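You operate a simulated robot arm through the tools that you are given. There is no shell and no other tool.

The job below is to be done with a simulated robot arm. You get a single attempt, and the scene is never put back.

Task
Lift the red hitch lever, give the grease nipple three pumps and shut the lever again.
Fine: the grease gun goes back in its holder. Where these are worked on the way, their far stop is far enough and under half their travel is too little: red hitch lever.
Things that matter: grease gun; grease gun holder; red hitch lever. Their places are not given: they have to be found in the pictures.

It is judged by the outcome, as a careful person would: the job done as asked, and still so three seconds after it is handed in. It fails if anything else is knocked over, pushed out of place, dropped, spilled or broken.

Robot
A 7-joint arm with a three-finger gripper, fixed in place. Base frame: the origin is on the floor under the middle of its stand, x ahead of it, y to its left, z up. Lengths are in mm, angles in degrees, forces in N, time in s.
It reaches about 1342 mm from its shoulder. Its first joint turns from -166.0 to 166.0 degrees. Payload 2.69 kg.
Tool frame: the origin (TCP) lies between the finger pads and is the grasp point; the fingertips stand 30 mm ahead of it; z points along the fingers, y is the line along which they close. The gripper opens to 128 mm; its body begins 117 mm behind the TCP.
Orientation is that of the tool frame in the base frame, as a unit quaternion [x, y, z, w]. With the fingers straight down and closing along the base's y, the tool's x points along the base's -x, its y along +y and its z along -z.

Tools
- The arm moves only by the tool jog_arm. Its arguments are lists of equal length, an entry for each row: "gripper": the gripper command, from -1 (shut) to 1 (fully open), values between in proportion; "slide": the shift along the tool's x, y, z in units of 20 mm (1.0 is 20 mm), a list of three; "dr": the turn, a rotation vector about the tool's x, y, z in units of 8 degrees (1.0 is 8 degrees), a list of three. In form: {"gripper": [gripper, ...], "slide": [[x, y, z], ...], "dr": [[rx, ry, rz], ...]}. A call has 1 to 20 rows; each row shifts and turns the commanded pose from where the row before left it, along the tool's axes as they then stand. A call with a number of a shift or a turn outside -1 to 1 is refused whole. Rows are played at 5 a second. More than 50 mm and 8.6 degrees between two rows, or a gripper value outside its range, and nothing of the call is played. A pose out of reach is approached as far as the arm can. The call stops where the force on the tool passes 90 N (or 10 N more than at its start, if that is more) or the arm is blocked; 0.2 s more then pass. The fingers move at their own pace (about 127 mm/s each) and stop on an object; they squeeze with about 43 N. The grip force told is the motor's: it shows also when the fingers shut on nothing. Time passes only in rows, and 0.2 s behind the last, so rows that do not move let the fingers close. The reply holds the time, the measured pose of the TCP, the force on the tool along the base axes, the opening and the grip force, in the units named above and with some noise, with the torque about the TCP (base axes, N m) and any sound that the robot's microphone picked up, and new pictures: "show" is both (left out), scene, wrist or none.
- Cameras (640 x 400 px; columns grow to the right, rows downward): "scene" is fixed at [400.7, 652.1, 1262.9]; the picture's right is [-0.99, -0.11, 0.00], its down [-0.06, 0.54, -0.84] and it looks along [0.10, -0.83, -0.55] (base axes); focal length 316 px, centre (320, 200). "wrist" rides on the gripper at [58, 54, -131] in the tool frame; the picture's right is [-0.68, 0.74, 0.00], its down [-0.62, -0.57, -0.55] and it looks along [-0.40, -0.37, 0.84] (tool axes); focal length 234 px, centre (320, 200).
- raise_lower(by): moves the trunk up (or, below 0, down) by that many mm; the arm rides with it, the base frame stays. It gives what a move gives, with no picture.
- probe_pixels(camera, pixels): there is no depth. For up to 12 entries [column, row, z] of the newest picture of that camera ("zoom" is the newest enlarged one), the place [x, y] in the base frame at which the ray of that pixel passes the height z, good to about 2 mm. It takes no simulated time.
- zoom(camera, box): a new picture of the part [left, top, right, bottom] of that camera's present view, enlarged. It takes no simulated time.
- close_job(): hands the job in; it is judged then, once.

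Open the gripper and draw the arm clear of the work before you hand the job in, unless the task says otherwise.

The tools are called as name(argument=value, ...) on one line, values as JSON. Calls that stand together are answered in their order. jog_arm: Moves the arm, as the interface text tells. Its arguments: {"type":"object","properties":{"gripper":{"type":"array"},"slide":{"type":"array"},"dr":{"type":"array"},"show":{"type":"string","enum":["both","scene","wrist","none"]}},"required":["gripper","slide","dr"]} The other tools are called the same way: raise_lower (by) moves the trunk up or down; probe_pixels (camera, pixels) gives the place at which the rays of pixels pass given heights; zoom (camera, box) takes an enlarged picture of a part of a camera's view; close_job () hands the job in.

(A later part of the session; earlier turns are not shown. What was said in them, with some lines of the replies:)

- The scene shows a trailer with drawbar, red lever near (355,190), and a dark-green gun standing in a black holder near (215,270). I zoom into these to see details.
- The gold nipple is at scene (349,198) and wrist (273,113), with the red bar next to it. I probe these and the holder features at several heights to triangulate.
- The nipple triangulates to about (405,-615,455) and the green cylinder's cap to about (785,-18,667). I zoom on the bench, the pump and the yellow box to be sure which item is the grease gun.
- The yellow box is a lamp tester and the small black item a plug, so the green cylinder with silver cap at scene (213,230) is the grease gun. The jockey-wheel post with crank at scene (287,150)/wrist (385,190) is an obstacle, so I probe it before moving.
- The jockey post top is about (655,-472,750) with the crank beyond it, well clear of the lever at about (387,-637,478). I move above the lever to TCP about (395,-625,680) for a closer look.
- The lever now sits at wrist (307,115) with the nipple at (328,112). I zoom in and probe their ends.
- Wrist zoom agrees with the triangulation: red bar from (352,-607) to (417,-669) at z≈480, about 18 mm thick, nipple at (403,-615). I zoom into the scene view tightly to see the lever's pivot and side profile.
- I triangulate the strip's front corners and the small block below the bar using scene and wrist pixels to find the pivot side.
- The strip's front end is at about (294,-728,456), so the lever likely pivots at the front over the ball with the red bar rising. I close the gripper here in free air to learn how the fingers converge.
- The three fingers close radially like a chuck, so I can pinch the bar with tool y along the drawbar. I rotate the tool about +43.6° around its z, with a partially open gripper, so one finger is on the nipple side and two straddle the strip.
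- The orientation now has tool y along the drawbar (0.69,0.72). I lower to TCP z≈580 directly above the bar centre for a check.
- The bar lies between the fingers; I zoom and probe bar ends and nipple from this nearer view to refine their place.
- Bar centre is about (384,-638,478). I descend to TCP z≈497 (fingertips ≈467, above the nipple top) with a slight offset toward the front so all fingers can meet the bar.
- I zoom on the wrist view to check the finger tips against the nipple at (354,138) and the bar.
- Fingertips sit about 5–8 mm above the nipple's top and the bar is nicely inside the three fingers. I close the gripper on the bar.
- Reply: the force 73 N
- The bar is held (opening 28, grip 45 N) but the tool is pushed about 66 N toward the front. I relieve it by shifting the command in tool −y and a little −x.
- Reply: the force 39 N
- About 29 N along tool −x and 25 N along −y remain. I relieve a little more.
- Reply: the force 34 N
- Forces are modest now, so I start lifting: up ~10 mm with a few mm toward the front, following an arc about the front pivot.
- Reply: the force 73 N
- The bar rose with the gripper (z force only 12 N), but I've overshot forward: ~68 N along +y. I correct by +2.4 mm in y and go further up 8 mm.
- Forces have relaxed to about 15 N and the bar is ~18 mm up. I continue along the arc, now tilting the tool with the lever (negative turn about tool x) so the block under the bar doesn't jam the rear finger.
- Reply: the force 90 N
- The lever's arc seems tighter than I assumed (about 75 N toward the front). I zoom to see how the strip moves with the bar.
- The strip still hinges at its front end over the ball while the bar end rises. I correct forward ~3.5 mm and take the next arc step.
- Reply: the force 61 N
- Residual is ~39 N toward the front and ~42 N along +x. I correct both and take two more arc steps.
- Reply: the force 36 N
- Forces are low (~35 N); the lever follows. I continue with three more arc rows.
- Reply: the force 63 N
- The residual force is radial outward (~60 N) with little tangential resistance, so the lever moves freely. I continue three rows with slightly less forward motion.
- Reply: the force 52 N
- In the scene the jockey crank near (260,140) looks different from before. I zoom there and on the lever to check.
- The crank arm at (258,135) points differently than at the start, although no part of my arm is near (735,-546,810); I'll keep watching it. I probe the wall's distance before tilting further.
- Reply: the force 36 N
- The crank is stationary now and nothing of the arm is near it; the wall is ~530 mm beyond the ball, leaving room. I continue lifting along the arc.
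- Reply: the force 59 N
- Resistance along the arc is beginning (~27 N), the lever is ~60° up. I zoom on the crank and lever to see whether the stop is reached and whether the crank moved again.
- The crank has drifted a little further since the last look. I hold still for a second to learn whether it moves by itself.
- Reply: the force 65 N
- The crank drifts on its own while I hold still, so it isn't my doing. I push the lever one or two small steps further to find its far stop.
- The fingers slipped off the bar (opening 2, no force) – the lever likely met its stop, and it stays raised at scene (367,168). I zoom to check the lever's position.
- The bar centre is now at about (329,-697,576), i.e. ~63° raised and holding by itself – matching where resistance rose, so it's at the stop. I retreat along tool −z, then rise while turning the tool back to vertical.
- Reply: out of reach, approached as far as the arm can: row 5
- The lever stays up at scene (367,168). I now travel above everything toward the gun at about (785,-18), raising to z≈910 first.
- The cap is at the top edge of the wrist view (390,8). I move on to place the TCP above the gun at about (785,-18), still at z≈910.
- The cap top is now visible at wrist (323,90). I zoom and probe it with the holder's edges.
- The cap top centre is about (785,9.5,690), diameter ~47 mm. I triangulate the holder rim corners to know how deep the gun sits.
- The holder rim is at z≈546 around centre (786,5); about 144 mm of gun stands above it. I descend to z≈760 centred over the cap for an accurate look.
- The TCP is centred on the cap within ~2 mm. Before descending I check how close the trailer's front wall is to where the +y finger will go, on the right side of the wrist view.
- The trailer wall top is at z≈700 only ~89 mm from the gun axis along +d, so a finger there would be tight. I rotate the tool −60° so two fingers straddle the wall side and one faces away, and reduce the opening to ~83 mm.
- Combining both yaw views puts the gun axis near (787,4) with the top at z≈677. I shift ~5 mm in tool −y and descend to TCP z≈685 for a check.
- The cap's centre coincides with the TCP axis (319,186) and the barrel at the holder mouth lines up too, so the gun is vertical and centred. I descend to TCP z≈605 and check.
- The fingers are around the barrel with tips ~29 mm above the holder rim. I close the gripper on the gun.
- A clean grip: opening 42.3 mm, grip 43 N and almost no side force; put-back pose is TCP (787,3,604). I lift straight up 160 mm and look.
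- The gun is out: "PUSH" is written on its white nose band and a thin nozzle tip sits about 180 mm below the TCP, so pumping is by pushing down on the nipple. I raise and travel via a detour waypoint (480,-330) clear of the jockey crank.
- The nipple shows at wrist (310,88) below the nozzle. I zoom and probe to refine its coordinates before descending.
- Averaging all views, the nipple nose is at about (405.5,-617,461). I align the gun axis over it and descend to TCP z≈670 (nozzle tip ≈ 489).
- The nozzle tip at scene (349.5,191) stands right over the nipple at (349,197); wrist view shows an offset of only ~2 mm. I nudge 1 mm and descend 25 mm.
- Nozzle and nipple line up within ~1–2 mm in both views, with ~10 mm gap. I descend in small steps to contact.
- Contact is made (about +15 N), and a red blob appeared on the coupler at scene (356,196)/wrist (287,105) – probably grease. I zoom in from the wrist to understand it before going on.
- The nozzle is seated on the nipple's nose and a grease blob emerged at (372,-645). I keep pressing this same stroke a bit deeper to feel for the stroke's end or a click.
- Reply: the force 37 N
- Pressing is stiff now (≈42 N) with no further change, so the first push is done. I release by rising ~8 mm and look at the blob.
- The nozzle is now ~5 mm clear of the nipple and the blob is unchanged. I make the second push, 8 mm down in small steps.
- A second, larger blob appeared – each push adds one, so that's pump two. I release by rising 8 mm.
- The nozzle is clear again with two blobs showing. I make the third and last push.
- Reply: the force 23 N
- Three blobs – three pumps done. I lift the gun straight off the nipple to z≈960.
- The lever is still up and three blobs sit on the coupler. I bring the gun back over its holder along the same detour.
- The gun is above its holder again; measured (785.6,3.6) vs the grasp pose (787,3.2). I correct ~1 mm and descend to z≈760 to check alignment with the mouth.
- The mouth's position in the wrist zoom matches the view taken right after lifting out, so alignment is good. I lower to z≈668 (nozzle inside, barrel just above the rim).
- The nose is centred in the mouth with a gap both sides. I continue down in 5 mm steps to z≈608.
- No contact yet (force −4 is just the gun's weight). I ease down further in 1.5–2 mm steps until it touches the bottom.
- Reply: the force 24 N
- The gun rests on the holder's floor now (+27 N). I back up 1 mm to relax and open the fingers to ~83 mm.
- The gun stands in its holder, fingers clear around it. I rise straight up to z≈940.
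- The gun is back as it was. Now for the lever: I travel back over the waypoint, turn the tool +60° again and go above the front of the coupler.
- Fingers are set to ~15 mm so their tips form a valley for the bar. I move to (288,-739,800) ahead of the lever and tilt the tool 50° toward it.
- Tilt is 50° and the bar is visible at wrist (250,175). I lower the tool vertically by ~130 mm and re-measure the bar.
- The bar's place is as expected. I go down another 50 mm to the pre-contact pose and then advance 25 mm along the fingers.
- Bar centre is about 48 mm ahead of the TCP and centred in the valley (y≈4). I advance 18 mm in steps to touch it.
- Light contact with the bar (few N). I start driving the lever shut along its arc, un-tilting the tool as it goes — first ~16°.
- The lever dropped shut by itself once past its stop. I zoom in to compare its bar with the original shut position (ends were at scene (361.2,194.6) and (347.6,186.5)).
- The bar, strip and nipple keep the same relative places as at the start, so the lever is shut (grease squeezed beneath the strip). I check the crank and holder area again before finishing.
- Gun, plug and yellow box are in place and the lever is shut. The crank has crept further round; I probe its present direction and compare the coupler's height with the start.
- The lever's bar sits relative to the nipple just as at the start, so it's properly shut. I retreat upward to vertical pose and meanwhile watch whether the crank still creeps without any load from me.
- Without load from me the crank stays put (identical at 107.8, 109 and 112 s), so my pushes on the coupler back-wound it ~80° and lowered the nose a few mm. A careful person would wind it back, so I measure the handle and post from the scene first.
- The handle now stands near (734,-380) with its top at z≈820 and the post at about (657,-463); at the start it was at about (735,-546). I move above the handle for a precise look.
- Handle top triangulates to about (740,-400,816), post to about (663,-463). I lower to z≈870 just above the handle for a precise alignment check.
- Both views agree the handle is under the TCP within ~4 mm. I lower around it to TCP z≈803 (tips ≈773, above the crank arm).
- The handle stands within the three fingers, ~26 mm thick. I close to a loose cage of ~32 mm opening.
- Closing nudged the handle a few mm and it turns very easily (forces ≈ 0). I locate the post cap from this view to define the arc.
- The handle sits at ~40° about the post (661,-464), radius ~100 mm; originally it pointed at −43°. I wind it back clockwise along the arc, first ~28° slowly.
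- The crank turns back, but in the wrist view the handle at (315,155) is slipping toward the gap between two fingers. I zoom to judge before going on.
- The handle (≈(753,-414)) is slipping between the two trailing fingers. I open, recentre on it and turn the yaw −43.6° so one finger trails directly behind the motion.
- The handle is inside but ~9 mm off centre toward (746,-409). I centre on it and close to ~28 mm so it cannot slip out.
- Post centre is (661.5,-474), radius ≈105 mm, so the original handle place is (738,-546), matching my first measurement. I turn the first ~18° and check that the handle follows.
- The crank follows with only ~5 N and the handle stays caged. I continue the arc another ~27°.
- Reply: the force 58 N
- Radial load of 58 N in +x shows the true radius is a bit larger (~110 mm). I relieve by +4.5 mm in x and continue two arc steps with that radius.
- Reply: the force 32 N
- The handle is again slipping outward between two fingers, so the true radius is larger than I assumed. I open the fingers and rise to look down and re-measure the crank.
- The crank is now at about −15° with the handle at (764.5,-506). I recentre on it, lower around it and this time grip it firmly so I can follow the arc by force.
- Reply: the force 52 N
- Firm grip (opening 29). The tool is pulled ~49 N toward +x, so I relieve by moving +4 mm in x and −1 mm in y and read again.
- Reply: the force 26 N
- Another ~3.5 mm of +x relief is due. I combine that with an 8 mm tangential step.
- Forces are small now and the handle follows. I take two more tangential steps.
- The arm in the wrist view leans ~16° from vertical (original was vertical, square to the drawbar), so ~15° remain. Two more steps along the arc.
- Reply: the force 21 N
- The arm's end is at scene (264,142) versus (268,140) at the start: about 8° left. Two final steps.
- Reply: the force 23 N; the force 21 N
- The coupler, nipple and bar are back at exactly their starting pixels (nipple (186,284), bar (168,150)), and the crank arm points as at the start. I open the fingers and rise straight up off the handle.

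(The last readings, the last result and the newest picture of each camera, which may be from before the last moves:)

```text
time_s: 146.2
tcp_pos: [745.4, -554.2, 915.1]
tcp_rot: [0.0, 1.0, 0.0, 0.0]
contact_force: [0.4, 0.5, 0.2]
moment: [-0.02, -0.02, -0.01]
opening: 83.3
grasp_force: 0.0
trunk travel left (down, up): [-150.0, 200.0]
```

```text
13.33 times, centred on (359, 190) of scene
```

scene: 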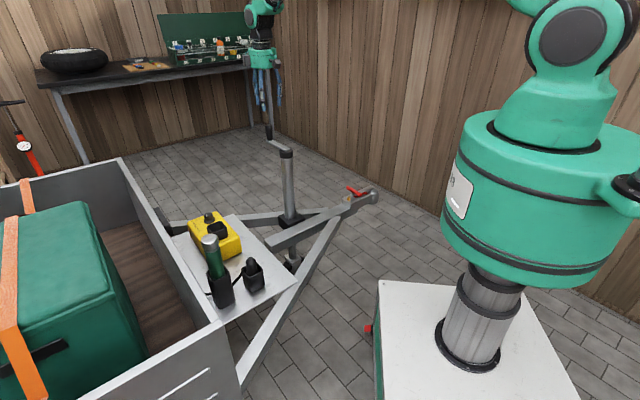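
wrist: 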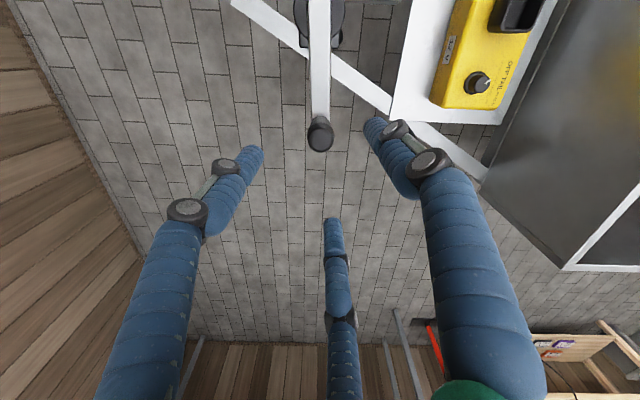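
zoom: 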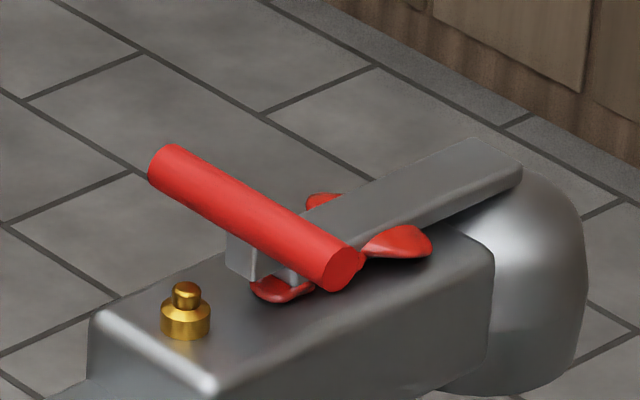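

Crank, coupler and lever all match the starting view within a couple of degrees. I draw the arm up and back to its start area, gripper open.

jog_arm(gripper=[0.5, 1, 1, 1, 1, 1, 1, 1, 1, 1, 1, 1, 1, 1, 1, 1, 1, 1, 1, 1], slide=[[0, 0, -1], [0, 0, -1], [0, 0, -1], [0, 0, -1], [0.9, 0.28, -1], [0.95, 0.29, 0], [0.95, 0.29, 0], [0.95, 0.29, 0], [0.95, 0.29, 0], [0.95, 0.29, 0], [0.95, 0.29, 0], [0.95, 0.29, 0], [0.95, 0.29, 0], [0.95, 0.29, 0], [0.95, 0.29, 0], [0.95, 0.29, 0], [0.95, 0.29, 0], [0.95, 0.29, 0], [0.95, 0.29, 0], [0.95, 0.29, 0]], dr=[[0, 0, 0], [0, 0, 0], [0, 0, 0], [0, 0, 0], [0, 0, 0], [0, 0, 0], [0, 0, 0], [0, 0, 0], [0, 0, 0], [0, 0, 0], [0, 0, 0], [0, 0, 0], [0, 0, 0], [0, 0, 0], [0, 0, 0], [0, 0, 0], [0, 0, 0], [0, 0, 0], [0, 0, 0], [0, 0, 0]], show="both")

zoom(camera="scene", box=[160, 100, 400, 320])

zoom(camera="wrist", box=[190, 40, 450, 280])

```text
time_s: 150.4
tcp_pos: [441.1, -463.7, 1015.2]
tcp_rot: [0.0, 1.0, 0.0, 0.0]
contact_force: [0.0, -0.7, 0.0]
moment: [-0.01, 0.01, 0.0]
opening: 127.8
grasp_force: 0.2
trunk travel left (down, up): [-150.0, 200.0]
```

scene: 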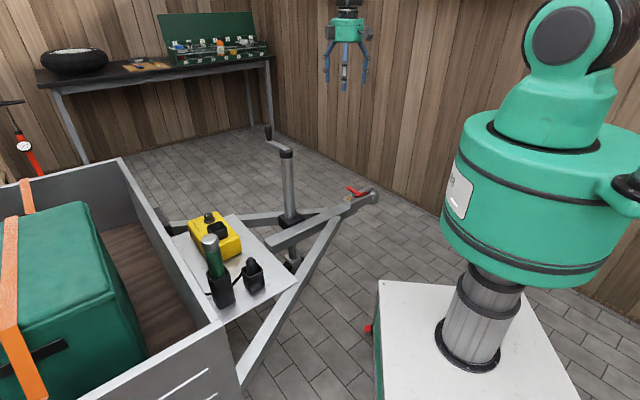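
wrist: 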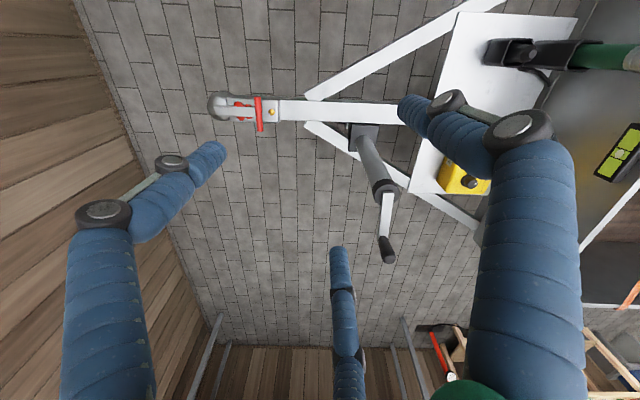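

```text
1.82 times, centred on (280, 210) of scene
```

zoom: 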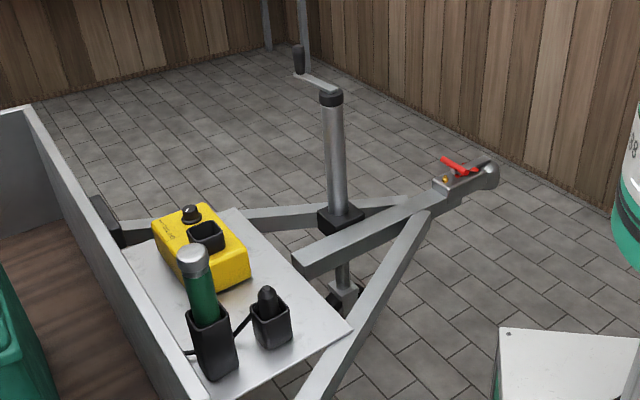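

```text
1.67 times, centred on (320, 160) of wrist
```

zoom: 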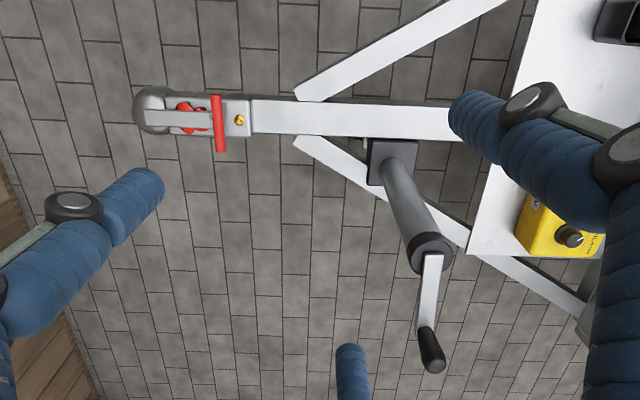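

The wrist view now matches the starting one: lever shut at (260,113), crank as before at (387,250), gun in its holder, gripper open and clear. Three pumps were given, so I hand the job in.

close_job()

```text
The job is handed in.
```

The job is done and handed in; I have not seen the judge's verdict.

- **Lever:** I lifted the red hitch lever until resistance rose, about 63° up. It held there while I pumped. Afterwards I pushed it off that position and it dropped shut. The bar and nipple sit at the same pixels as in the first pictures.
- **Grease:** I gave the nipple three pumps. Each push left a fresh red blob on top of the coupler, three in all, and those blobs are still there under the lever's strip.
- **Grease gun:** It stands upright in its holder, as it did at the start.
- **Jockey-wheel crank:** This was not part of the job. It turned about 85° as I worked the coupler, most likely from my pushing, and the trailer nose dropped a few millimetres. I wound it back by its handle to within about 3° of where it began, and the coupler returned to its starting height.

The gripper is open and the arm is back near its starting position, clear of the work.
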